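You operate a simulated robot arm through the tools that you are given. There is no shell and no other tool. Be economical: measure what you need, move in short steps, check, and stop when the job is done.

You are at the controls of a simulated two-armed robot. One attempt, no reset.

Task
Lock the yellow carton in the teal crate on the cart.
Fine: hold the crate still with the other hand each time you slide its bolt; lid shut, white bolt at LOCK; the crate stays on the upper deck, the cart stays braked; leave the other carton and the grey crate. Set down upright: what you pick out. Where these are worked on the way, their far stop is far enough and under half their travel is too little: white bolt.

It is judged by the outcome, as a careful person would: the job done as asked, and still so three seconds after it is handed in. It fails if anything else is knocked over, pushed out of place, dropped, spilled or broken. Lids that push on must go on centred and level and be pressed home; caps that screw on are set level and turned clockwise until they are tight.

Robot
Two 7-joint arms with four-finger grippers on one trunk, on a base that drives. Base frame: it is fixed to the floor where the robot stands at the start and does not move with it; the origin is under the middle of the robot, x ahead of it, y to its left, z up. Lengths are in cm, angles in rad, forces in N, time in s.
The left shoulder is at the start at [4, 18.1, 127.9], the right one opposite. Places, roughly: cart pedal [40, 40, 20]; case [60, 10, 80]; grey cart [70, 30, 40]; grey crate lid [60, 40, 40]; orange bolt [50, 40, 40]; red brake lever [30, 50, 60]; teal crate lid [60, 10, 90]; upper deck of the grey cart [70, 30, 80]; white bolt [50, 0, 90]; white rail [50, 20, 80]. Payload 3.67 kg a hand.
The tool frame of a hand sits at the grasp point between the pads (the TCP): z along the fingers, y along the line on which they close. The tips reach 2.8 cm beyond it. The gripper opens to 11.2 cm. The gripper's body begins 7.3 cm behind the TCP.
Orientation is that of the tool frame in the base frame, as a unit quaternion [w, x, y, z]. With the fingers straight down and closing along the base's y, the tool's x points along the base's -x, its y along +y and its z along -z.

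Tools
- The arms move only by the tool move_arm. It takes "left_series", "right_series" or both (then of equal length, played together; a hand with none holds still); each is a list that holds one entry, the list of rows, each a list of 7 numbers: the shift along the tool's x, y, z in units of 50 mm (1.0 is 50 mm), then the turn, a rotation vector about the tool's x, y, z in units of 5 degrees (1.0 is 5 degrees), then the opening, from 0 (shut) to 1 (fully open). In form: [[[dx, dy, dz, ax, ay, az, fingers], ...]]. A call has 1 to 10 rows; each row shifts and turns the commanded pose from where the row before left it, along the tool's axes as they then stand. A call with a number of a shift or a turn outside -1 to 1 is refused whole. Each row takes 0.2 s and may step no farther than 5 cm and 0.15 rad from the row before; otherwise, or with a gripper value out of range, the whole call is refused. Where a pose cannot be reached the arm comes as near as it can. A force on the tool above 70 N (or 10 N above the force at the start of the call, whichever is more), or a blocked arm, ends the call early, and 0.2 s more pass. Each finger halts on what it meets, pressing with about 30 N; the grip force reading is that of the motor and also rises with nothing between the fingers. The clock runs only during rows and for 0.2 s after the last one: add rows that do not move to give the fingers time. The reply holds the time, the measured pose of the TCP, the force on the tool along the base axes, the opening and the grip force, in the units named above and with some noise, with the torque about the TCP (base axes, N m) and any sound that the robot's microphone picked up.
- Cameras (640 x 400 px; columns grow to the right, rows downward): "scene" is now at [9.54, 3.81, 149.52]; the picture's right is [0.44, -0.90, -0.00], its down [-0.61, -0.30, -0.73] and it looks along [0.66, 0.32, -0.68] (base axes); focal length 277 px, centre (320, 200). "left" rides on the left gripper at [6, 1.8, -10.4] in its tool frame; the picture's right is [-0.29, 0.96, 0.00], its down [-0.80, -0.24, -0.55] and it looks along [-0.53, -0.16, 0.83] (tool axes); focal length 234 px, centre (320, 200). "right" rides on the right gripper at [6, -1.8, -10.4] in its tool frame; the picture's right is [0.29, 0.96, 0.00], its down [-0.80, 0.24, -0.55] and it looks along [-0.53, 0.16, 0.83] (tool axes); focal length 234 px, centre (320, 200). There is no depth. A picture from a camera that has moved, and an enlarged one, comes with that camera's place and axes in the base frame and with its lens.
- snapshot(camera): a new picture of that camera. It takes no simulated time.
- slide_trunk(by): slides the trunk up (or, below 0, down) by that many cm; the arms and the scene camera ride with it, the base frame stays. It gives what a move gives, with no picture.
- base_move(legs): drives the robot by 1 to 6 legs, each [ahead, left, turn to the left] in cm, cm and rad, along the robot's own axes; the way and the turn of a leg run together, so that a leg with both is an arc; at most 150 cm and 3.142 rad a leg. The arms and the cameras ride along, it lands a little off, and it stops where it bumps. It gives what a move gives.
- pan_tilt(pan, tilt): turns the head with the scene camera to pan (to the left, within 1.501 rad either way) and tilt (down, from -0.506 to 1.204), counted from straight ahead of the robot. It gives what a move gives.
- enlarge(camera, box): a new picture of the part [left, top, right, bottom] of that camera's present view, enlarged. It takes no simulated time.
- job_done(): hands the job in; it is judged then, once.

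Work in short steps. Places have to be worked out from the pictures, the camera data and where the tool is seen: move nearer, look again, correct. Check each grasp and each placing, and mend what went wrong. You have 120 turns and 88 pictures in all, those below and enlarged ones among them. Open the grippers and draw the arms clear of the work before you hand the job in, unless the task says otherwise; then end with one line.

The tools are called after ">>>" as name(argument=value, ...) on one line, values as JSON. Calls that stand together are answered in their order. move_arm: Moves the arms, as the interface text tells. Its arguments: {"type":"object","properties":{"left_series":{"type":"array"},"right_series":{"type":"array"}},"required":[]} The other tools are called the same way: slide_trunk (by) slides the trunk up or down; base_move (legs) drives the base; pan_tilt (pan, tilt) turns the head that bears the scene camera; snapshot (camera) takes a picture; enlarge (camera, box) takes an enlarged picture of a part of a camera's view; job_done () hands the job in.

At the start:

```text
time_s: 0.0
left_eef_pos: [42.8, 32.62, 127.41]
left_tcp_rot: [0.0, -0.001, 1.0, 0.0]
left_wrist_force: [0.9, -0.3, -0.4]
left_ft_torque: [-0.02, -0.01, -0.01]
left_finger_gap: 11.22
left_finger_force: 0.1
right_eef_pos: [50.64, -3.31, 122.18]
right_tcp_rot: [0.0, 0.0, 1.0, 0.0]
right_wrist_force: [-0.3, 0.6, -0.4]
right_ft_torque: [-0.01, 0.0, 0.0]
right_finger_gap: 11.21
right_finger_force: 0.1
trunk travel left (down, up): [-40.0, 11.4]
robot x, y, heading: [0.11, -0.01, -0.0]
head pan, tilt: [0.454, 0.749]
```

scene: 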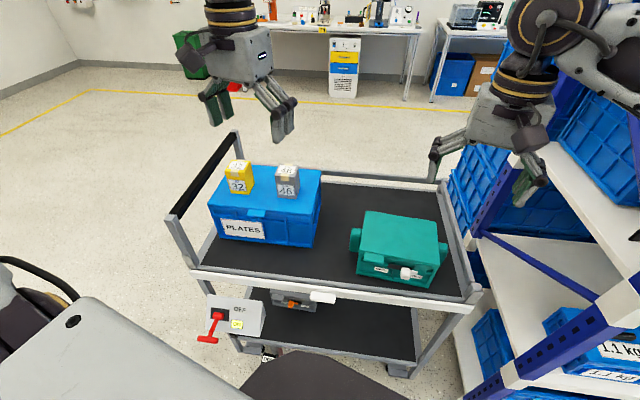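
right: 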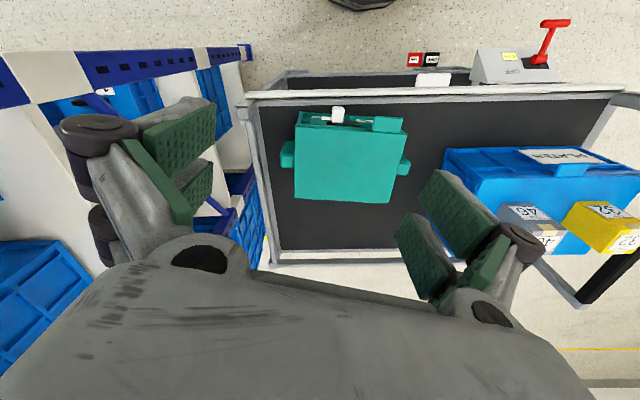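
left: 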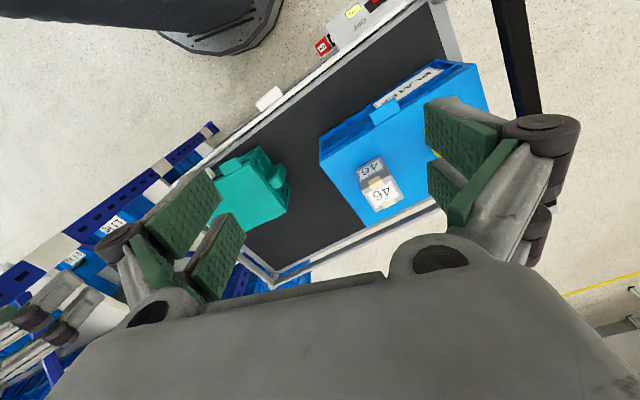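

The yellow carton stands on the blue case, and the teal crate with the white bolt is on the upper deck. I'll enlarge both for a closer look.

>>> enlarge(camera="scene", box=[330, 190, 470, 300])

>>> enlarge(camera="right", box=[260, 80, 440, 220])

>>> enlarge(camera="scene", box=[190, 140, 340, 350])

```text
3.64 times, centred on (400, 245) of scene
camera zoom: at [9.54, 3.81, 149.52], right [0.44, -0.9, 0.0], down [-0.61, -0.3, -0.73], along [0.66, 0.32, -0.68], focal length 1009 px, centre (29, 36)
```

zoom: 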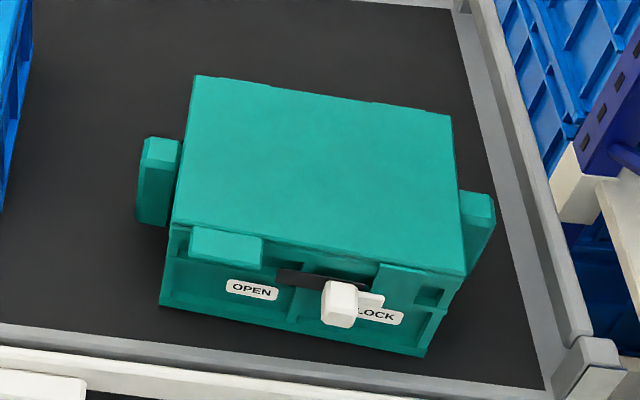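

```text
2.86 times, centred on (350, 150) of right
camera zoom: at [44.64, -5.07, 132.68], right [-0.29, 0.96, 0.0], down [0.8, 0.24, 0.55], along [0.53, 0.16, -0.83], focal length 669 px, centre (234, 343)
```

zoom: 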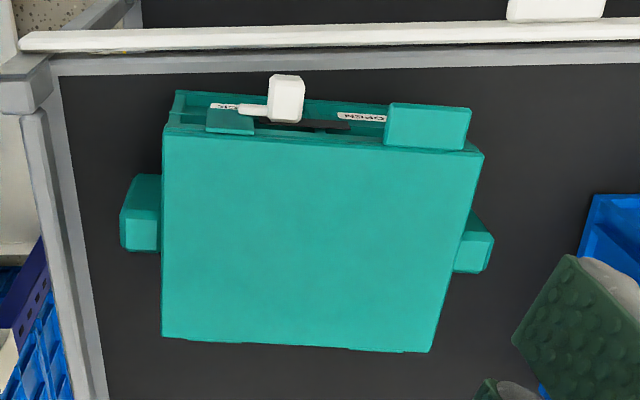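

```text
1.90 times, centred on (265, 245) of scene
camera zoom: at [9.54, 3.81, 149.52], right [0.44, -0.9, 0.0], down [-0.61, -0.3, -0.73], along [0.66, 0.32, -0.68], focal length 528 px, centre (425, 114)
```

zoom: 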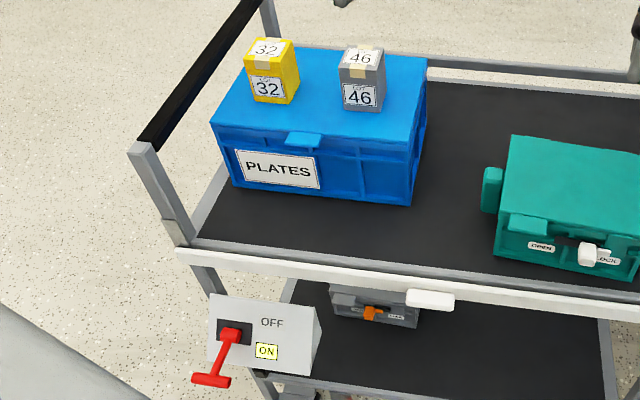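

Triangulating from the two cameras:
- **Lid:** the top is at z≈92, with near corners at (52.7, 13.5) and (57.2, -5.7). The crate is yawed about +0.23 rad.
- **Bolt:** the knob is near (54, 1.3, 88).

I'll bring the right hand above the bolt, aligned with the crate, for a close look.

>>> move_arm(right_series=[[[-0.1, 0.2, 0.8, 0, 0, -0.66, 1], [-0.1, 0.2, 0.8, 0, 0, -0.66, 1], [-0.1, 0.2, 0.8, 0, 0, -0.66, 1], [-0.1, 0.2, 0.5, 0, 0, -0.66, 1]]])

>>> snapshot(camera="right")

```text
time_s: 1.0
left_eef_pos: [42.74, 32.6, 127.42]
left_tcp_rot: [0.0, -0.001, 1.0, 0.0]
left_wrist_force: [0.2, 0.0, 0.0]
left_ft_torque: [-0.02, 0.0, 0.05]
left_finger_gap: 11.2
left_finger_force: 0.0
right_eef_pos: [52.3, 0.87, 107.81]
right_tcp_rot: [0.0, -0.115, 0.993, 0.0]
right_wrist_force: [0.8, 0.1, -0.3]
right_ft_torque: [0.01, 0.01, 0.03]
right_finger_gap: 11.18
right_finger_force: 0.1
trunk travel left (down, up): [-40.0, 11.4]
robot x, y, heading: [-0.07, 0.04, 0.003]
head pan, tilt: [0.454, 0.749]
```

```text
81 pictures are left
camera right: at [46.94, -2.11, 118.29], right [-0.5, 0.87, 0.0], down [0.72, 0.42, 0.55], along [0.48, 0.28, -0.83], focal length 234 px, centre (320, 200)
```

right: 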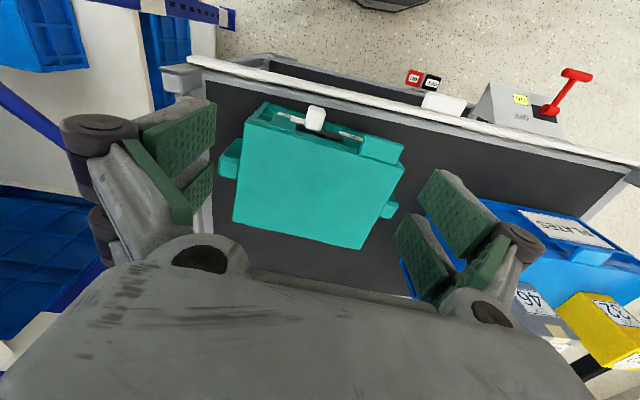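

The hand now matches the crate's yaw. I'll enlarge the bolt area.

>>> enlarge(camera="right", box=[210, 70, 420, 200])

```text
3.05 times, centred on (315, 135) of right
camera zoom: at [46.94, -2.11, 118.29], right [-0.5, 0.87, 0.0], down [0.72, 0.42, 0.55], along [0.48, 0.28, -0.83], focal length 714 px, centre (335, 398)
```

zoom: 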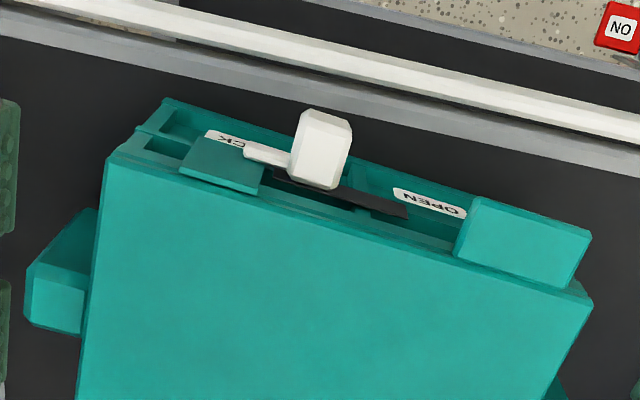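

The knob is at about (53.9, 1.3, 88.5), 1.6 cm in front of the lid edge. I want the left hand on the crate's left lug, near (59.5, 17, 90), as the steadying hand. First I'll turn the left hand about its axis while lowering it.

>>> move_arm(left_series=[[[0, 0, 0.2, 0, 0, 0.96, 1], [0, 0, 0.2, 0, 0, 0.96, 1], [0, 0, 0.2, 0, 0, 0.96, 1], [0, 0, 0.2, 0, 0, 0.96, 1], [0, 0, 0.2, 0, 0, 0.96, 1], [0, 0, 0.2, 0, 0, 0.96, 1], [0, 0, 0.2, 0, 0, 0.96, 1], [0, 0, 0.2, 0, 0, 0.96, 1], [0, 0, 0.2, 0, 0, 0.96, 1], [0, 0, 0.2, 0, 0, 0.96, 1]]])

>>> move_arm(left_series=[[[0, 0, 0, 0, 0, 0.96, 1], [0, 0, 0, 0, 0, 0.96, 1], [0, 0, 0, 0, 0, 0.96, 1], [0, 0, 0, 0, 0, 0.96, 1], [0, 0, 0, 0, 0, 0.96, 1], [0, 0, 0, 0, 0, 0.96, 1]]])

>>> snapshot(camera="left")

```text
time_s: 3.2
left_eef_pos: [42.64, 32.61, 117.48]
left_tcp_rot: [0.0, 0.407, 0.914, 0.0]
left_wrist_force: [0.0, 0.9, 0.2]
left_ft_torque: [-0.02, -0.04, -0.01]
left_finger_gap: 11.19
left_finger_force: 0.1
right_eef_pos: [52.2, 0.87, 107.88]
right_tcp_rot: [0.0, -0.115, 0.993, 0.0]
right_wrist_force: [0.4, 0.0, 0.4]
right_ft_torque: [0.0, -0.02, 0.01]
right_finger_gap: 11.18
right_finger_force: 0.1
trunk travel left (down, up): [-40.0, 11.4]
robot x, y, heading: [-0.13, -0.03, -0.001]
head pan, tilt: [0.454, 0.749]
```

```text
time_s: 4.6
left_eef_pos: [42.7, 32.69, 117.38]
left_tcp_rot: [0.0, 0.621, 0.784, 0.0]
left_wrist_force: [-0.2, -0.1, -0.5]
left_ft_torque: [-0.01, 0.0, -0.01]
left_finger_gap: 11.18
left_finger_force: 0.0
right_eef_pos: [52.21, 0.88, 107.88]
right_tcp_rot: [0.0, -0.115, 0.993, 0.0]
right_wrist_force: [-0.7, 0.5, -0.3]
right_ft_torque: [-0.01, 0.02, -0.03]
right_finger_gap: 11.19
right_finger_force: 0.0
trunk travel left (down, up): [-40.0, 11.4]
robot x, y, heading: [-0.57, 0.06, 0.006]
head pan, tilt: [0.454, 0.749]
```

```text
79 pictures are left
camera left: at [43.1, 38.85, 127.78], right [1.0, -0.06, 0.0], down [-0.05, -0.83, 0.55], along [-0.03, -0.55, -0.83], focal length 234 px, centre (320, 200)
```

left: 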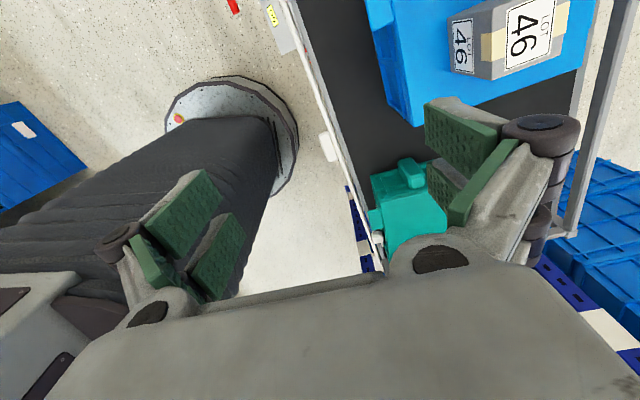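

The left hand is aligned, with its y axis along the crate's depth. I'll move it over the left lug at z≈101.

>>> move_arm(left_series=[[[-0.546, 0.36, 0.2, 0, 0, 0, 1], [-0.546, 0.36, 0.3, 0, 0, 0, 1], [-0.546, 0.36, 0.5, 0, 0, 0, 1], [-0.546, 0.36, 0.55, 0, 0, 0, 0.8], [-0.546, 0.36, 0.55, 0, 0, 0, 0.7], [-0.546, 0.36, 0.55, 0, 0, 0, 0.7], [-0.546, 0.36, 0.6, 0, 0, 0, 0.7], [0, 0, 0, 0, 0, 0, 0.7]]])

>>> snapshot(camera="left")

>>> snapshot(camera="scene")

```text
time_s: 6.4
left_eef_pos: [59.09, 17.03, 101.16]
left_tcp_rot: [0.0, 0.62, 0.785, 0.001]
left_wrist_force: [-0.7, -0.4, 0.7]
left_ft_torque: [0.03, -0.03, 0.01]
left_finger_gap: 7.83
left_finger_force: 0.0
right_eef_pos: [52.14, 0.92, 107.92]
right_tcp_rot: [0.0, -0.115, 0.993, 0.0]
right_wrist_force: [-0.9, -0.2, -1.0]
right_ft_torque: [0.03, 0.0, -0.02]
right_finger_gap: 11.2
right_finger_force: 0.1
trunk travel left (down, up): [-40.0, 11.4]
robot x, y, heading: [-0.14, 0.11, -0.001]
head pan, tilt: [0.454, 0.749]
```

```text
78 pictures are left
camera left: at [59.47, 23.3, 111.51], right [1.0, -0.06, 0.0], down [-0.05, -0.83, 0.55], along [-0.03, -0.55, -0.83], focal length 234 px, centre (320, 200)
```

left: 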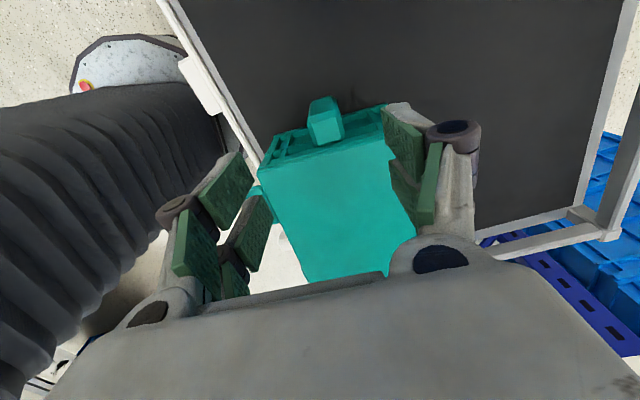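

```text
77 pictures are left
camera scene: at [9.43, 3.85, 149.54], right [0.44, -0.9, 0.0], down [-0.61, -0.3, -0.73], along [0.66, 0.32, -0.68], focal length 277 px, centre (320, 200)
```

scene: 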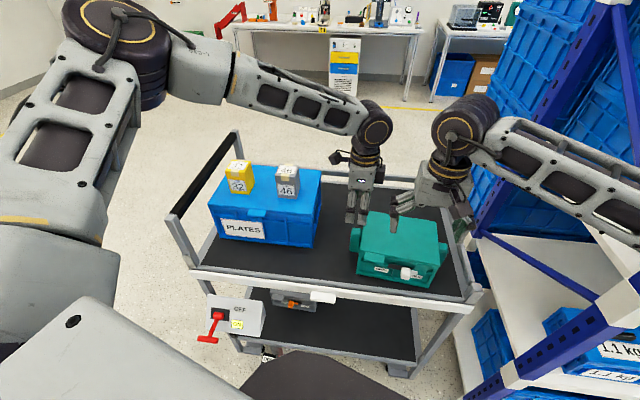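

The left lug is at about (59.8, 17.3) with its top at z≈90, and the hand sits 0.8 cm short along the crate's depth. I'll correct that and go down with the fingers on either side of it.

>>> move_arm(left_series=[[[0, 0.16, 0.2, 0, 0, 0, 0.6], [0, 0, 0.55, 0, 0, 0, 0.6], [0, 0, 0.6, 0, 0, 0, 0.6], [0, 0, 0.55, 0, 0, 0, 0.6], [0, 0, 0.3, 0, 0, 0, 0.6], [0, 0, 0, 0, 0, 0, 0.6]]])

>>> snapshot(camera="left")

```text
time_s: 7.8
left_eef_pos: [56.85, 20.25, 92.9]
left_tcp_rot: [0.0, 0.62, 0.784, 0.0]
left_wrist_force: [-0.4, -0.3, 0.5]
left_ft_torque: [0.04, 0.0, -0.03]
left_finger_gap: 6.73
left_finger_force: 0.1
left hand out of reach, approached as far as the arm can: row 1, 2, 3, 4, 5
right_eef_pos: [52.24, 0.91, 107.78]
right_tcp_rot: [0.001, -0.114, 0.993, 0.0]
right_wrist_force: [0.1, 0.5, -0.2]
right_ft_torque: [0.02, 0.0, -0.02]
right_finger_gap: 11.22
right_finger_force: 0.1
trunk travel left (down, up): [-40.0, 11.4]
robot x, y, heading: [-0.08, -0.24, -0.002]
head pan, tilt: [0.454, 0.749]
```

```text
76 pictures are left
camera left: at [57.18, 26.61, 103.24], right [1.0, -0.06, 0.0], down [-0.05, -0.83, 0.55], along [-0.03, -0.55, -0.83], focal length 234 px, centre (320, 200)
```

left: 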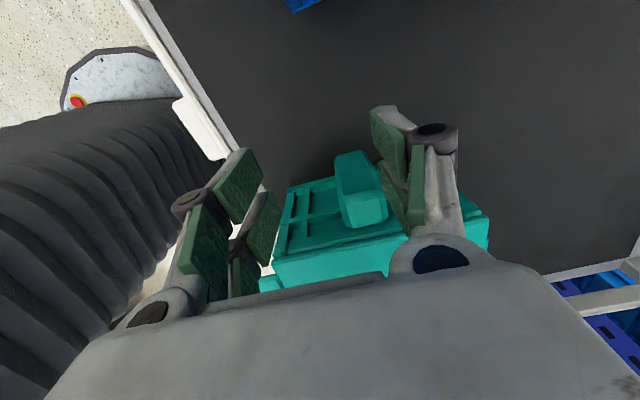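

The left arm is at the end of its reach, so the shoulders need to come down. I'll raise both hands first and then lower the trunk.

>>> move_arm(left_series=[[[0, 0, -0.8, 0, 0, 0, 0.6], [0, 0, -0.9, 0, 0, 0, 0.6], [0, 0, -0.9, 0, 0, 0, 0.6], [0, 0, -0.9, 0, 0, 0, 0.6], [0, 0, -0.9, 0, 0, 0, 0.6]]], right_series=[[[0, 0, -0.6, 0, 0, 0, 0.6], [0, 0, -0.6, 0, 0, 0, 0.6], [0, 0, -0.6, 0, 0, 0, 0.6], [0, 0, -0.6, 0, 0, 0, 0.4], [0, 0, -0.6, 0, 0, 0, 0.4]]])

```text
time_s: 9.0
left_eef_pos: [56.41, 20.28, 115.04]
left_tcp_rot: [0.0, 0.621, 0.784, 0.0]
left_wrist_force: [-0.8, -0.2, -0.1]
left_ft_torque: [-0.03, -0.01, 0.03]
left_finger_gap: 6.72
left_finger_force: 0.0
right_eef_pos: [52.08, 0.86, 122.76]
right_tcp_rot: [-0.001, -0.115, 0.993, 0.0]
right_wrist_force: [-0.4, 0.1, 0.9]
right_ft_torque: [-0.01, -0.02, 0.01]
right_finger_gap: 4.46
right_finger_force: 0.1
trunk travel left (down, up): [-40.0, 11.4]
robot x, y, heading: [-0.73, -0.23, -0.002]
head pan, tilt: [0.454, 0.749]
```

Both hands are up and clear, so I'll lower the trunk by 17 cm.

>>> slide_trunk(by=-17)

>>> snapshot(camera="left")

>>> snapshot(camera="scene")

```text
time_s: 10.9
left_eef_pos: [56.64, 20.25, 98.16]
left_tcp_rot: [0.0, 0.62, 0.785, 0.0]
left_wrist_force: [-0.2, -0.2, 0.2]
left_ft_torque: [-0.06, 0.0, -0.02]
left_finger_gap: 6.71
left_finger_force: 0.0
right_eef_pos: [52.34, 0.71, 105.85]
right_tcp_rot: [0.0, -0.115, 0.993, -0.001]
right_wrist_force: [1.0, -0.4, -0.2]
right_ft_torque: [0.02, -0.02, -0.02]
right_finger_gap: 4.48
right_finger_force: 0.1
trunk travel left (down, up): [-23.0, 28.4]
robot x, y, heading: [-0.19, 0.21, -0.003]
head pan, tilt: [0.454, 0.749]
```

```text
75 pictures are left
camera left: at [56.93, 26.49, 108.43], right [1.0, -0.06, 0.0], down [-0.05, -0.83, 0.55], along [-0.03, -0.55, -0.83], focal length 234 px, centre (320, 200)
```

left: 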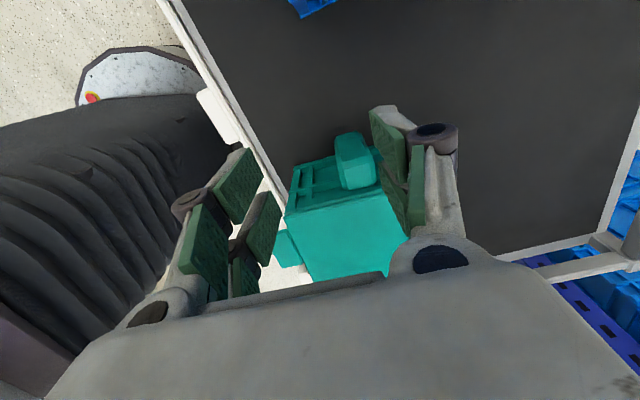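

```text
74 pictures are left
camera scene: at [9.53, 3.8, 132.62], right [0.44, -0.9, 0.0], down [-0.61, -0.3, -0.73], along [0.66, 0.32, -0.68], focal length 277 px, centre (320, 200)
```

scene: 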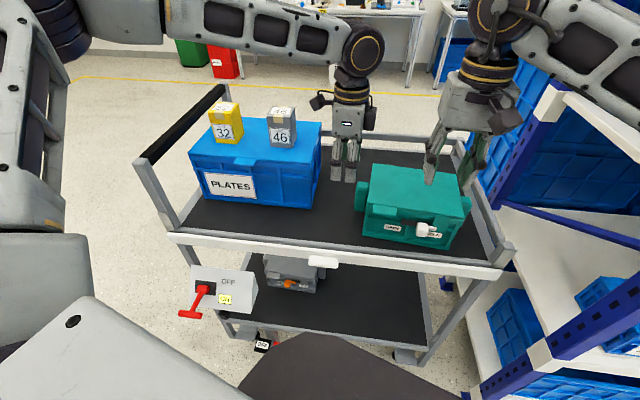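

The reach should now be enough. I'll move over the lug and descend partway.

>>> move_arm(left_series=[[[-0.37, 0.24, 0, 0, 0, 0, 0.6], [-0.37, 0.24, 0, 0, 0, 0, 0.6], [0, 0, 0.5, 0, 0, 0, 0.6], [0, 0, 0.3, 0, 0, 0, 0.6], [0, 0, 0, 0, 0, 0, 0.6]]])

>>> snapshot(camera="left")

```text
time_s: 12.1
left_eef_pos: [59.62, 17.16, 94.11]
left_tcp_rot: [0.0, 0.62, 0.784, 0.0]
left_wrist_force: [-1.4, 1.6, 13.4]
left_ft_torque: [-0.24, 0.04, -0.03]
left_finger_gap: 6.8
left_finger_force: 5.6
right_eef_pos: [52.2, 0.73, 105.69]
right_tcp_rot: [0.0, -0.115, 0.993, 0.0]
right_wrist_force: [-0.1, 0.5, 0.1]
right_ft_torque: [0.04, 0.0, 0.02]
right_finger_gap: 4.5
right_finger_force: 0.0
trunk travel left (down, up): [-23.0, 28.4]
robot x, y, heading: [0.43, -0.19, -0.004]
head pan, tilt: [0.454, 0.749]
```

```text
73 pictures are left
camera left: at [59.97, 23.35, 104.5], right [1.0, -0.06, 0.0], down [-0.05, -0.83, 0.55], along [-0.03, -0.55, -0.83], focal length 234 px, centre (320, 200)
```

left: 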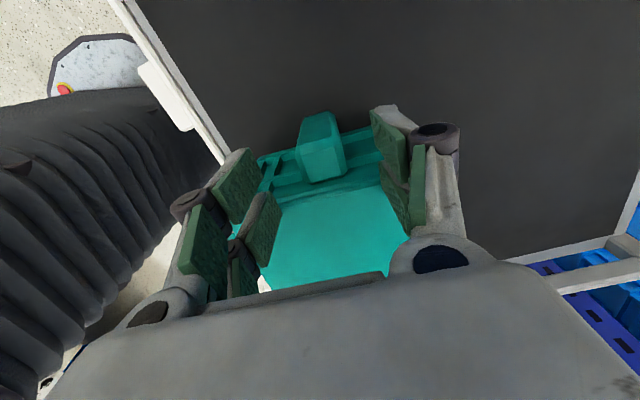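

There is 13 N of upward force, so the fingertips caught the lid's edge at z≈91. I'll back up, shift 1.2 cm outward, and descend again.

>>> move_arm(left_series=[[[0, 0, -0.3, 0, 0, 0, 0.6], [0.24, 0.05, 0, 0, 0, 0, 0.6], [0, 0, 0.5, 0, 0, 0, 0.6], [0, 0, 0.5, 0, 0, 0, 0.6], [0, 0, 0.2, 0, 0, 0, 0.6], [0, 0, 0, 0, 0, 0, 0.6]]])

>>> snapshot(camera="left")

```text
time_s: 13.5
left_eef_pos: [59.88, 18.37, 89.48]
left_tcp_rot: [0.0, 0.621, 0.784, 0.0]
left_wrist_force: [0.0, -0.4, -0.2]
left_ft_torque: [-0.02, 0.01, -0.02]
left_finger_gap: 6.73
left_finger_force: 0.1
right_eef_pos: [52.32, 0.75, 105.61]
right_tcp_rot: [0.0, -0.115, 0.993, -0.001]
right_wrist_force: [1.2, 0.5, -0.2]
right_ft_torque: [-0.01, 0.0, 0.0]
right_finger_gap: 4.5
right_finger_force: 0.2
trunk travel left (down, up): [-23.0, 28.4]
robot x, y, heading: [-0.04, 0.12, 0.002]
head pan, tilt: [0.454, 0.749]
```

```text
72 pictures are left
camera left: at [60.21, 24.61, 99.85], right [1.0, -0.06, 0.0], down [-0.05, -0.83, 0.55], along [-0.03, -0.55, -0.83], focal length 234 px, centre (320, 200)
```

left: 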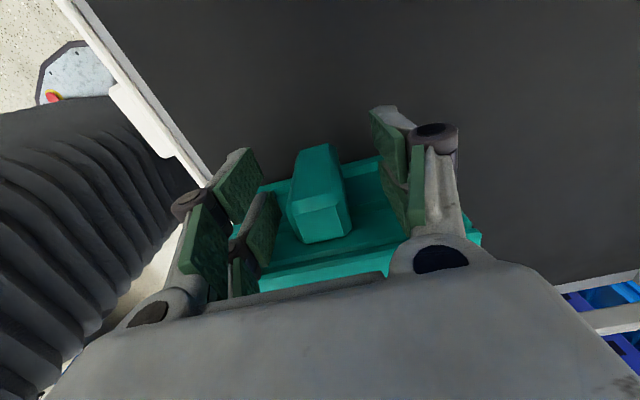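

The fingers straddle the lug, well centred. I'll move in 0.6 cm, go slightly lower, and close.

>>> move_arm(left_series=[[[-0.12, 0, 0.14, 0, 0, 0, 0.6], [0, 0, 0, 0, 0, 0, 0.45], [0, 0, 0, 0, 0, 0, 0.38], [0, 0, 0, 0, 0, 0, 0.3], [0, 0, 0, 0, 0, 0, 0.2], [0, 0, 0, 0, 0, 0, 0.1], [0, 0, 0, 0, 0, 0, 0]]])

>>> enlarge(camera="left", box=[220, 120, 440, 270])

>>> enlarge(camera="scene", box=[320, 140, 490, 260])

```text
time_s: 15.1
left_eef_pos: [60.04, 17.8, 88.81]
left_tcp_rot: [-0.001, 0.621, 0.783, 0.001]
left_wrist_force: [-0.5, 0.2, 0.6]
left_ft_torque: [0.03, -0.01, -0.24]
left_finger_gap: 3.19
left_finger_force: 30.4
right_eef_pos: [52.33, 0.63, 105.75]
right_tcp_rot: [0.0, -0.115, 0.993, 0.0]
right_wrist_force: [1.1, 0.2, 0.1]
right_ft_torque: [0.01, 0.0, 0.0]
right_finger_gap: 4.49
right_finger_force: 0.1
trunk travel left (down, up): [-23.0, 28.4]
robot x, y, heading: [-0.15, -0.03, 0.002]
head pan, tilt: [0.454, 0.749]
```

```text
2.67 times, centred on (330, 195) of left
camera zoom: at [60.32, 24.04, 99.18], right [1.0, -0.06, 0.0], down [-0.05, -0.83, 0.55], along [-0.03, -0.55, -0.83], focal length 624 px, centre (293, 213)
```

zoom: 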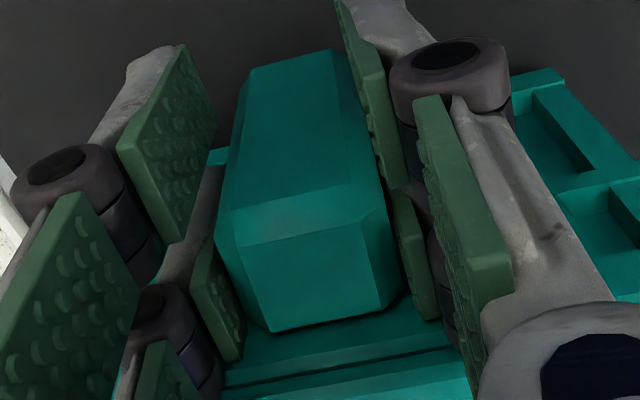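

```text
3.33 times, centred on (405, 200) of scene
camera zoom: at [9.53, 3.8, 132.62], right [0.44, -0.9, 0.0], down [-0.61, -0.3, -0.73], along [0.66, 0.32, -0.68], focal length 925 px, centre (37, 200)
```

zoom: 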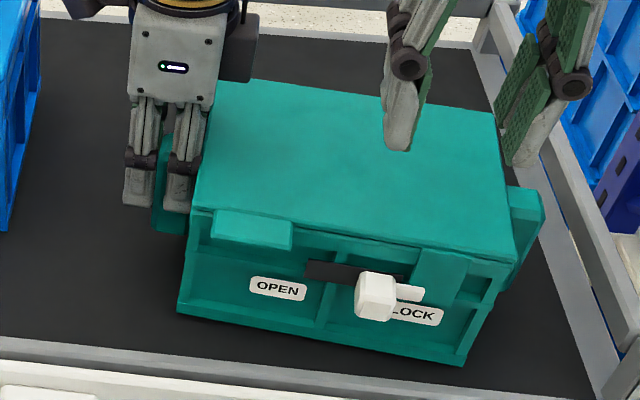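

The left hand holds the lug (gap 3.19, force 30). Next I'll take the right hand over the knob and stop just above it to check.

>>> move_arm(right_series=[[[-0.24, 0.08, 0.6, 0, 0, 0, 0.4], [0, 0, 0.8, 0, 0, 0, 0.4], [0, 0, 0.8, 0, 0, 0, 0.4], [0, 0, 0, 0, 0, 0, 0.4]]])

>>> snapshot(camera="right")

```text
time_s: 16.1
left_eef_pos: [60.08, 17.72, 88.86]
left_tcp_rot: [0.0, 0.62, 0.785, 0.0]
left_wrist_force: [-0.2, 1.0, 2.0]
left_ft_torque: [0.05, 0.01, -0.22]
left_finger_gap: 3.16
left_finger_force: 29.8
right_eef_pos: [53.16, 1.31, 94.69]
right_tcp_rot: [-0.001, -0.114, 0.993, 0.001]
right_wrist_force: [0.1, -0.5, -0.1]
right_ft_torque: [-0.01, -0.02, 0.0]
right_finger_gap: 4.48
right_finger_force: 0.0
trunk travel left (down, up): [-23.0, 28.4]
robot x, y, heading: [0.24, 0.06, -0.001]
head pan, tilt: [0.454, 0.749]
```

```text
69 pictures are left
camera right: at [47.92, -1.72, 105.19], right [-0.5, 0.87, 0.0], down [0.72, 0.42, 0.55], along [0.48, 0.28, -0.83], focal length 234 px, centre (320, 200)
```

right: 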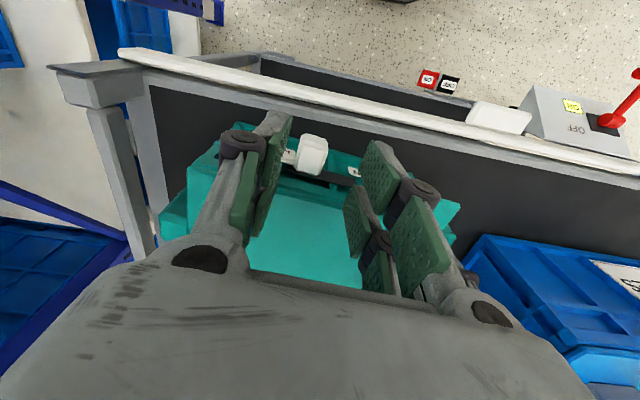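

The knob lies between the fingers at about (54.1, 1.3). I'll go down onto it with the opening kept.

>>> move_arm(right_series=[[[-0.05, -0.03, 0.4, 0, 0, 0, 0.4], [0, 0, 0.4, 0, 0, 0, 0.4], [0, 0, 0.28, 0, 0, 0, 0.4], [0, 0, 0, 0, 0, 0, 0.4]]])

>>> snapshot(camera="right")

>>> enlarge(camera="scene", box=[320, 140, 490, 260])

```text
time_s: 16.6
left_eef_pos: [59.85, 17.94, 88.78]
left_tcp_rot: [0.0, 0.619, 0.785, 0.003]
left_wrist_force: [-0.1, 6.1, 6.7]
left_ft_torque: [0.33, 0.04, 0.04]
left_finger_gap: 3.18
left_finger_force: 30.3
right_eef_pos: [53.64, 1.1, 93.49]
right_tcp_rot: [0.01, -0.115, 0.993, 0.003]
right_wrist_force: [1.1, -0.6, 5.8]
right_ft_torque: [0.12, 0.02, 0.03]
right_finger_gap: 2.63
right_finger_force: 11.8
trunk travel left (down, up): [-23.0, 28.4]
robot x, y, heading: [0.25, 0.0, -0.001]
head pan, tilt: [0.454, 0.749]
stopped in row 2 (right hand): the force on the tool passed its limit at 83 N (the readings are from after the stop); the commanded pose is now the measured one
```

```text
68 pictures are left
camera right: at [48.1, -2.08, 103.86], right [-0.5, 0.87, 0.0], down [0.71, 0.41, 0.57], along [0.5, 0.28, -0.82], focal length 234 px, centre (320, 200)
```

right: 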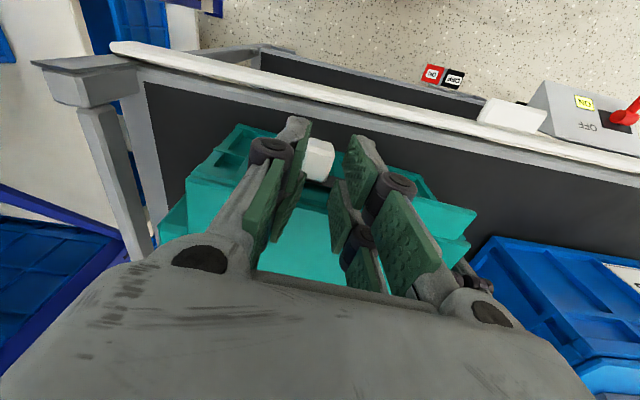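

```text
3.33 times, centred on (405, 200) of scene
camera zoom: at [9.22, 3.65, 132.68], right [0.44, -0.9, 0.0], down [-0.61, -0.3, -0.73], along [0.66, 0.32, -0.68], focal length 925 px, centre (37, 200)
```

zoom: 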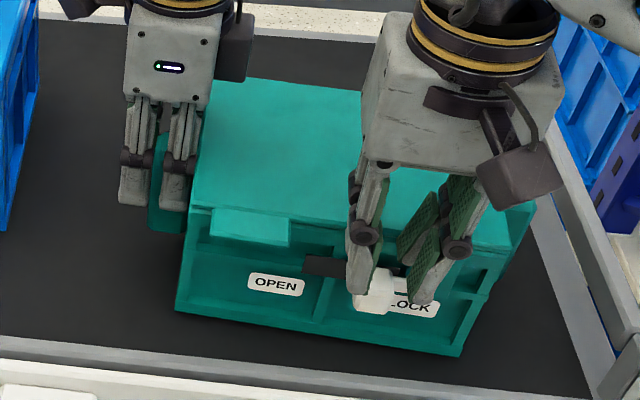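

I hit something at tip height z≈91, most likely the lid's front edge. I'll rise, move 1 cm toward myself, reopen, and look closer.

>>> move_arm(right_series=[[[0, 0, -0.5, 0, 0, 0, 0.4], [0.2, 0, 0, 0, 0, 0, 0.4], [0, 0, 0, 0, 0, 0, 0.4]]])

>>> enlarge(camera="right", box=[180, 80, 480, 270])

>>> enlarge(camera="scene", box=[320, 140, 490, 260])

```text
time_s: 17.4
left_eef_pos: [60.22, 17.83, 88.8]
left_tcp_rot: [0.002, 0.62, 0.785, 0.003]
left_wrist_force: [6.0, -4.5, 20.4]
left_ft_torque: [-0.89, -0.37, 0.19]
left_finger_gap: 3.17
left_finger_force: 29.9
right_eef_pos: [52.83, 0.82, 95.53]
right_tcp_rot: [0.006, -0.116, 0.993, 0.001]
right_wrist_force: [-0.4, -0.6, 0.1]
right_ft_torque: [-0.01, -0.02, 0.02]
right_finger_gap: 4.47
right_finger_force: 0.0
trunk travel left (down, up): [-23.0, 28.4]
robot x, y, heading: [0.24, 0.04, -0.003]
head pan, tilt: [0.454, 0.749]
```

```text
2.11 times, centred on (330, 175) of right
camera zoom: at [47.32, -2.27, 105.92], right [-0.5, 0.87, 0.0], down [0.71, 0.41, 0.56], along [0.49, 0.28, -0.83], focal length 493 px, centre (299, 253)
```

zoom: 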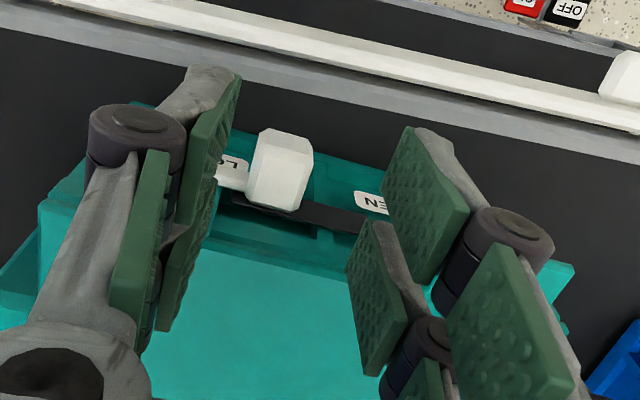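

```text
3.33 times, centred on (405, 200) of scene
camera zoom: at [9.44, 3.67, 132.64], right [0.44, -0.9, 0.0], down [-0.61, -0.3, -0.73], along [0.66, 0.32, -0.68], focal length 925 px, centre (37, 200)
```

zoom: 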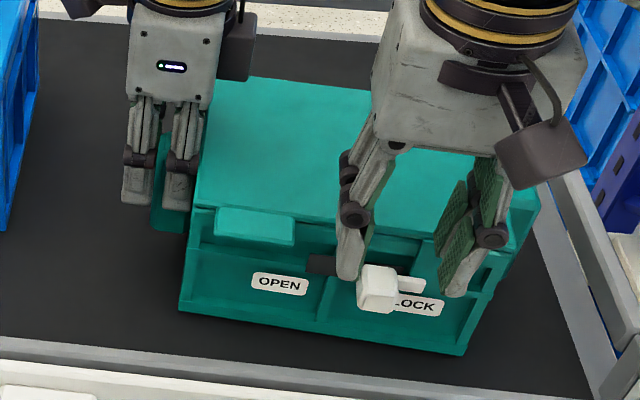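

The gripper fingers turn out to be doubled along the tool's x axis, with an effective half-width of about 2.1 cm. The TCP must therefore stay near n≈51.25 (n is the distance along the crate's depth axis). I'll shift slightly back and descend around the knob.

>>> move_arm(right_series=[[[0.08, 0, 0.3, 0, 0, 0, 0.4], [0, 0, 0.35, 0, 0, 0, 0.4], [0, 0, 0.35, 0, 0, 0, 0.4], [0, 0, 0.25, 0, 0, 0, 0.4], [0, 0, 0, 0, 0, 0, 0.4]]])

>>> enlarge(camera="right", box=[180, 80, 480, 270])

>>> enlarge(camera="scene", box=[320, 140, 490, 260])

```text
time_s: 18.6
left_eef_pos: [60.06, 17.87, 88.66]
left_tcp_rot: [0.001, 0.62, 0.785, 0.004]
left_wrist_force: [9.3, -1.7, 24.5]
left_ft_torque: [-0.92, -0.54, 0.39]
left_finger_gap: 3.17
left_finger_force: 30.1
right_eef_pos: [52.3, 0.67, 89.13]
right_tcp_rot: [0.006, -0.116, 0.993, 0.001]
right_wrist_force: [0.4, -0.9, 0.7]
right_ft_torque: [-0.02, -0.01, 0.02]
right_finger_gap: 4.5
right_finger_force: 0.0
trunk travel left (down, up): [-23.0, 28.4]
robot x, y, heading: [0.02, 0.07, -0.0]
head pan, tilt: [0.454, 0.749]
```

```text
2.11 times, centred on (330, 175) of right
camera zoom: at [46.9, -2.36, 99.61], right [-0.5, 0.87, 0.0], down [0.71, 0.41, 0.56], along [0.49, 0.28, -0.83], focal length 493 px, centre (299, 253)
```

zoom: 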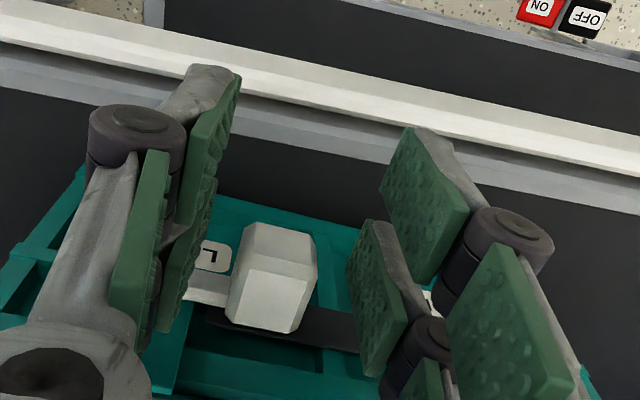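

```text
3.33 times, centred on (405, 200) of scene
camera zoom: at [9.43, 3.71, 132.64], right [0.44, -0.9, 0.0], down [-0.61, -0.3, -0.73], along [0.66, 0.32, -0.68], focal length 925 px, centre (37, 200)
```

zoom: 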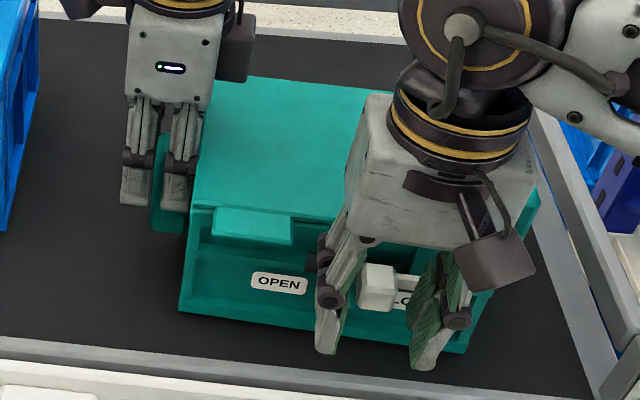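

The knob is centred between the rear finger pads. I'll close on it.

>>> move_arm(right_series=[[[0, 0, 0, 0, 0, 0, 0.3], [0, 0, 0, 0, 0, 0, 0.2], [0, 0, 0, 0, 0, 0, 0.1], [0, 0, 0, 0, 0, 0, 0]]])

```text
time_s: 19.6
left_eef_pos: [60.08, 17.89, 88.68]
left_tcp_rot: [0.0, 0.62, 0.785, 0.002]
left_wrist_force: [9.6, 1.6, 25.5]
left_ft_torque: [-0.77, -0.56, 0.36]
left_finger_gap: 3.2
left_finger_force: 29.7
right_eef_pos: [52.28, 0.72, 89.21]
right_tcp_rot: [0.006, -0.116, 0.993, 0.001]
right_wrist_force: [-1.3, -3.0, 0.0]
right_ft_torque: [-0.25, 0.0, 0.01]
right_finger_gap: 2.07
right_finger_force: 30.3
trunk travel left (down, up): [-23.0, 28.4]
robot x, y, heading: [-0.15, 0.1, -0.001]
head pan, tilt: [0.454, 0.749]
```

The knob is gripped (gap 2.07), and the left hand still holds the crate. I'll slide toward OPEN in small steps.

>>> move_arm(right_series=[[[0, 0.15, 0, 0, 0, 0, 0], [0, 0.15, 0, 0, 0, 0, 0], [0, 0.15, 0, 0, 0, 0, 0], [0, 0, 0, 0, 0, 0, 0]]])

>>> enlarge(camera="scene", box=[320, 140, 490, 260])

>>> enlarge(camera="right", box=[180, 80, 480, 270])

```text
time_s: 20.6
left_eef_pos: [60.05, 17.85, 88.62]
left_tcp_rot: [0.0, 0.62, 0.785, 0.002]
left_wrist_force: [7.1, 1.5, 28.0]
left_ft_torque: [-1.09, -0.53, 0.4]
left_finger_gap: 3.19
left_finger_force: 30.0
right_eef_pos: [51.81, 2.96, 89.09]
right_tcp_rot: [0.005, -0.116, 0.993, 0.002]
right_wrist_force: [0.8, 2.0, -5.1]
right_ft_torque: [-0.24, 0.05, 0.09]
right_finger_gap: 2.11
right_finger_force: 29.6
trunk travel left (down, up): [-23.0, 28.4]
robot x, y, heading: [0.23, 0.18, 0.003]
head pan, tilt: [0.454, 0.749]
```

```text
3.33 times, centred on (405, 200) of scene
camera zoom: at [9.43, 3.78, 132.63], right [0.44, -0.9, 0.0], down [-0.61, -0.3, -0.73], along [0.66, 0.32, -0.68], focal length 925 px, centre (37, 200)
```

zoom: 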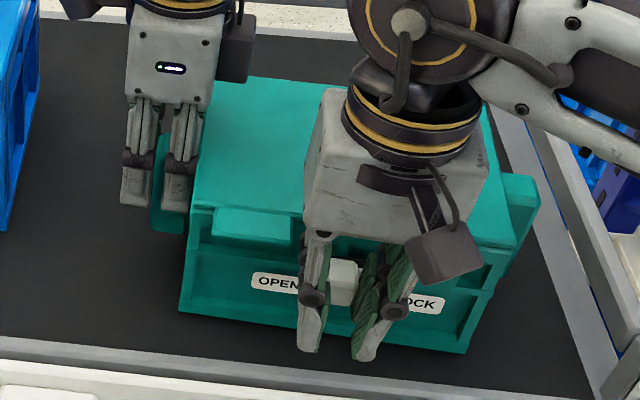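

```text
2.11 times, centred on (330, 175) of right
camera zoom: at [46.32, -0.08, 99.61], right [-0.5, 0.87, 0.0], down [0.71, 0.41, 0.56], along [0.49, 0.28, -0.83], focal length 493 px, centre (299, 253)
```

zoom: 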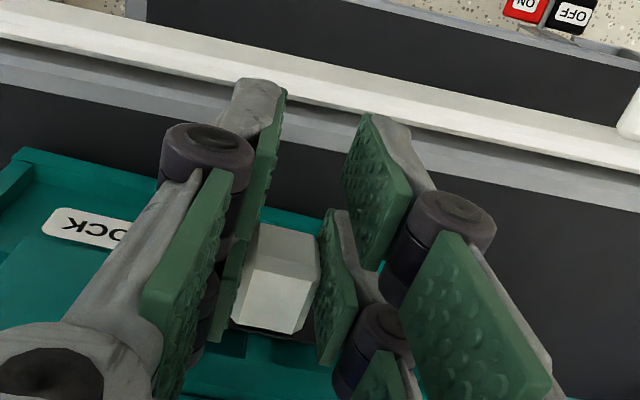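

The bolt moved 2.25 cm with the crate still. I'll continue in small steps to the stop.

>>> move_arm(right_series=[[[0, 0.12, 0, 0, 0, 0, 0], [0, 0.12, 0, 0, 0, 0, 0], [0, 0, 0, 0, 0, 0, 0]]])

>>> enlarge(camera="scene", box=[320, 140, 490, 260])

```text
time_s: 21.4
left_eef_pos: [59.96, 18.2, 88.66]
left_tcp_rot: [-0.001, 0.619, 0.785, 0.004]
left_wrist_force: [8.9, 27.3, 24.5]
left_ft_torque: [-1.64, -0.82, -1.13]
left_finger_gap: 3.15
left_finger_force: 30.3
right_eef_pos: [51.37, 3.89, 89.14]
right_tcp_rot: [0.004, -0.114, 0.994, -0.001]
right_wrist_force: [-9.4, -36.5, -2.7]
right_ft_torque: [-0.39, 0.47, -0.85]
right_finger_gap: 2.04
right_finger_force: 30.5
trunk travel left (down, up): [-23.0, 28.4]
robot x, y, heading: [-0.19, 0.02, -0.001]
head pan, tilt: [0.454, 0.749]
```

```text
3.33 times, centred on (405, 200) of scene
camera zoom: at [9.34, 3.63, 132.64], right [0.44, -0.9, 0.0], down [-0.61, -0.3, -0.73], along [0.66, 0.32, -0.68], focal length 925 px, centre (37, 200)
```

zoom: 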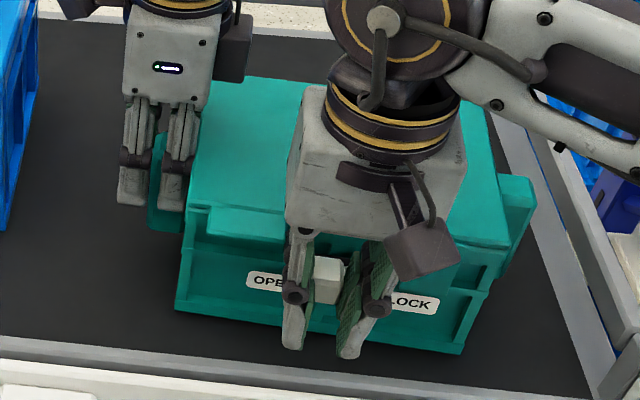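

It met about 36 N, which is either the OPEN stop or a finger on the tab. I'll release, rise, and look.

>>> move_arm(right_series=[[[0, 0, 0, 0, 0, 0, 0.15], [0, 0, 0, 0, 0, 0, 0.3], [0, -0.05, 0, 0, 0, 0, 0.35], [0, 0, -0.5, 0, 0, 0, 0.35], [0, 0, -0.5, 0, 0, 0, 0.35], [0.3, -0.5, -0.5, 0, 0, 0, 0.35], [0, 0, 0, 0, 0, 0, 0.35]]])

>>> enlarge(camera="scene", box=[320, 140, 490, 260])

>>> enlarge(camera="right", box=[180, 60, 480, 250])

```text
time_s: 23.0
left_eef_pos: [60.04, 17.89, 88.53]
left_tcp_rot: [0.0, 0.62, 0.785, 0.001]
left_wrist_force: [-2.0, -4.6, 10.8]
left_ft_torque: [-0.5, 0.0, -0.13]
left_finger_gap: 3.16
left_finger_force: 30.2
right_eef_pos: [50.61, 1.3, 96.78]
right_tcp_rot: [0.007, -0.116, 0.993, 0.002]
right_wrist_force: [0.3, 0.0, -0.4]
right_ft_torque: [-0.02, 0.01, -0.02]
right_finger_gap: 3.93
right_finger_force: 0.0
trunk travel left (down, up): [-23.0, 28.4]
robot x, y, heading: [0.13, 0.11, -0.003]
head pan, tilt: [0.454, 0.749]
```

```text
3.33 times, centred on (405, 200) of scene
camera zoom: at [9.43, 3.82, 132.62], right [0.44, -0.9, 0.0], down [-0.61, -0.3, -0.73], along [0.66, 0.32, -0.68], focal length 925 px, centre (37, 200)
```

zoom: 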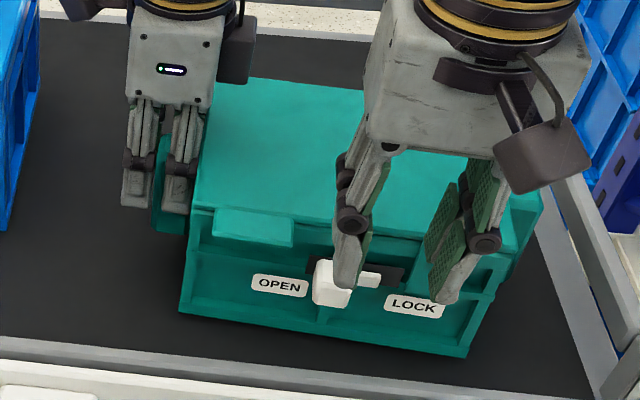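

```text
2.11 times, centred on (330, 155) of right
camera zoom: at [45.22, -1.87, 107.25], right [-0.5, 0.86, 0.0], down [0.71, 0.42, 0.56], along [0.49, 0.28, -0.83], focal length 493 px, centre (299, 295)
```

zoom: 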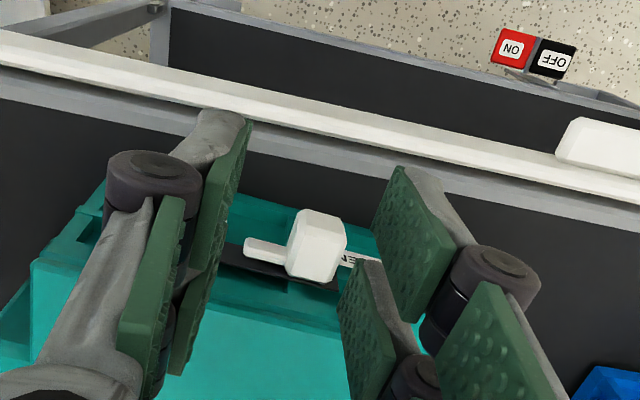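

The knob is now at the OPEN end, the rod is out of the keeper, and the crate didn't move. The lid tab is at about (53, 10, 91), 5 cm wide. I'll pitch the right hand 45° forward in front of the tab so I can grip its sides and swing the lid up.

>>> move_arm(right_series=[[[0.36, 0.5, -0.3, 0, 0, 0, 0.55], [0.36, 0.5, 0, 0, 0, 0, 0.55], [0, 0.53, 0, 0, -1, 0, 0.55], [0, 0, 0, 0, -1, 0, 0.55], [0, 0, 0, 0, -1, 0, 0.55], [0, 0, 0, 0, -1, 0, 0.55], [0, 0, 0, 0, -1, 0, 0.55], [0, 0, 0, 0, -1, 0, 0.55], [0, 0, 0, 0, -1, 0, 0.55], [0, 0, 0, 0, -1, 0, 0.55]]])

>>> move_arm(right_series=[[[0, 0, 0, 0, -1, 0, 0.55], [0, 0, 0, 0, 0, 0, 0.55]]])

>>> snapshot(camera="right")

>>> snapshot(camera="scene")

```text
time_s: 25.2
left_eef_pos: [60.07, 17.97, 88.62]
left_tcp_rot: [0.0, 0.62, 0.785, 0.001]
left_wrist_force: [-1.5, -0.2, 4.9]
left_ft_torque: [0.2, 0.03, -0.15]
left_finger_gap: 3.18
left_finger_force: 30.3
right_eef_pos: [45.36, 7.81, 98.14]
right_tcp_rot: [0.345, -0.108, 0.931, 0.042]
right_wrist_force: [0.4, 0.4, -1.4]
right_ft_torque: [0.0, -0.01, 0.01]
right_finger_gap: 6.16
right_finger_force: 0.0
trunk travel left (down, up): [-23.0, 28.4]
robot x, y, heading: [0.0, 0.08, 0.001]
head pan, tilt: [0.454, 0.749]
```

```text
time_s: 25.8
left_eef_pos: [60.04, 18.05, 88.71]
left_tcp_rot: [-0.001, 0.62, 0.785, 0.002]
left_wrist_force: [-2.3, -0.4, 4.7]
left_ft_torque: [0.23, 0.12, -0.15]
left_finger_gap: 3.16
left_finger_force: 29.6
right_eef_pos: [45.38, 7.88, 98.07]
right_tcp_rot: [0.385, -0.106, 0.916, 0.045]
right_wrist_force: [0.2, -0.7, -0.1]
right_ft_torque: [0.03, -0.01, 0.0]
right_finger_gap: 6.16
right_finger_force: 0.0
trunk travel left (down, up): [-23.0, 28.4]
robot x, y, heading: [-0.07, 0.2, -0.006]
head pan, tilt: [0.454, 0.749]
```

```text
57 pictures are left
camera right: at [34.58, 3.44, 101.23], right [-0.42, 0.89, -0.2], down [0.1, 0.27, 0.96], along [0.9, 0.38, -0.2], focal length 234 px, centre (320, 200)
```

right: 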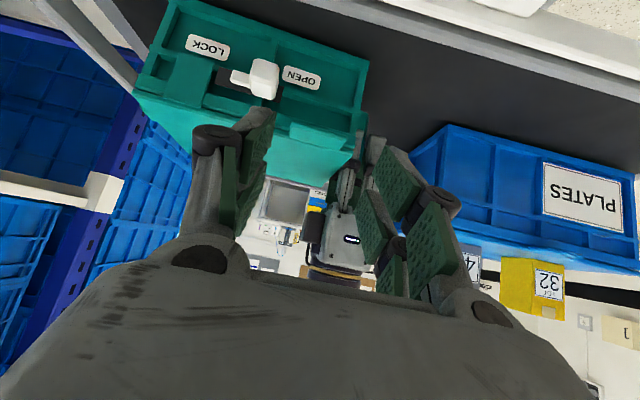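

```text
56 pictures are left
camera scene: at [9.47, 3.78, 132.62], right [0.44, -0.9, 0.0], down [-0.61, -0.3, -0.73], along [0.66, 0.32, -0.68], focal length 277 px, centre (320, 200)
```

scene: 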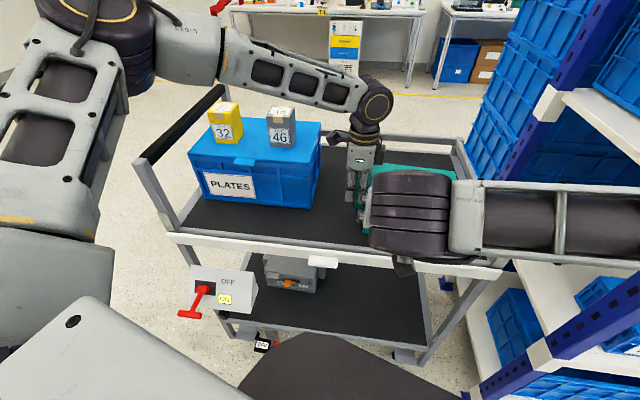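

>>> enlarge(camera="right", box=[140, 0, 440, 220])

```text
1.82 times, centred on (290, 110) of right
camera zoom: at [34.58, 3.44, 101.23], right [-0.42, 0.89, -0.2], down [0.1, 0.27, 0.96], along [0.9, 0.38, -0.2], focal length 426 px, centre (374, 364)
```

zoom: 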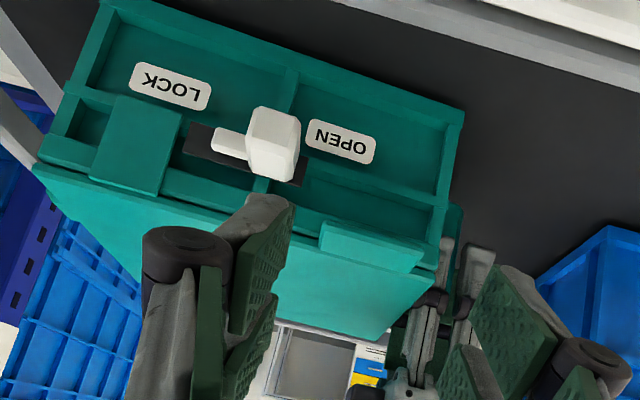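

The tab spans e≈-5.1 to -0.2 (e is position across the crate's width) at z≈91.7, and the hand is centred on it. I'll advance along the tool axis so the fingers straddle the tab.

>>> move_arm(right_series=[[[0.26, 0, 0, 0, 0, 0, 0.55], [0, 0, 0.4, 0, 0, 0, 0.55], [0, 0, 0.4, 0, 0, 0, 0.55], [0, 0, 0.4, 0, 0, 0, 0.55], [0, 0, 0, 0, 0, 0, 0.55]]])

>>> enlarge(camera="right", box=[160, 40, 460, 240])

```text
time_s: 27.0
left_eef_pos: [60.08, 17.89, 88.61]
left_tcp_rot: [-0.002, 0.62, 0.785, 0.002]
left_wrist_force: [-2.6, 1.3, 3.4]
left_ft_torque: [0.22, 0.13, -0.14]
left_finger_gap: 3.16
left_finger_force: 30.3
right_eef_pos: [48.66, 8.64, 92.97]
right_tcp_rot: [0.386, -0.106, 0.915, 0.045]
right_wrist_force: [0.0, -0.5, 0.5]
right_ft_torque: [0.03, 0.01, 0.0]
right_finger_gap: 6.15
right_finger_force: 0.0
trunk travel left (down, up): [-23.0, 28.4]
robot x, y, heading: [-0.14, 0.26, 0.001]
head pan, tilt: [0.454, 0.749]
```

```text
2.00 times, centred on (310, 140) of right
camera zoom: at [37.77, 4.26, 96.09], right [-0.42, 0.89, -0.2], down [0.1, 0.27, 0.96], along [0.9, 0.38, -0.2], focal length 468 px, centre (340, 320)
```

zoom: 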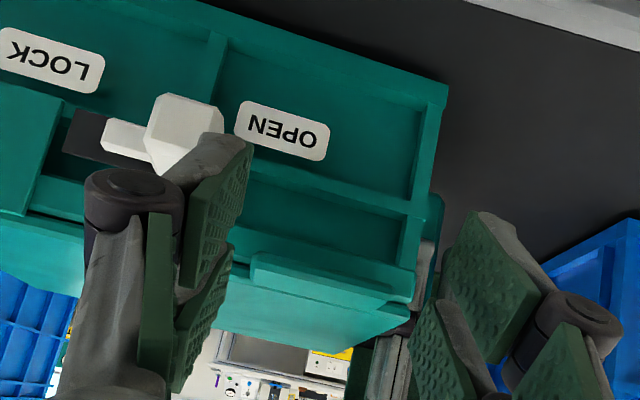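

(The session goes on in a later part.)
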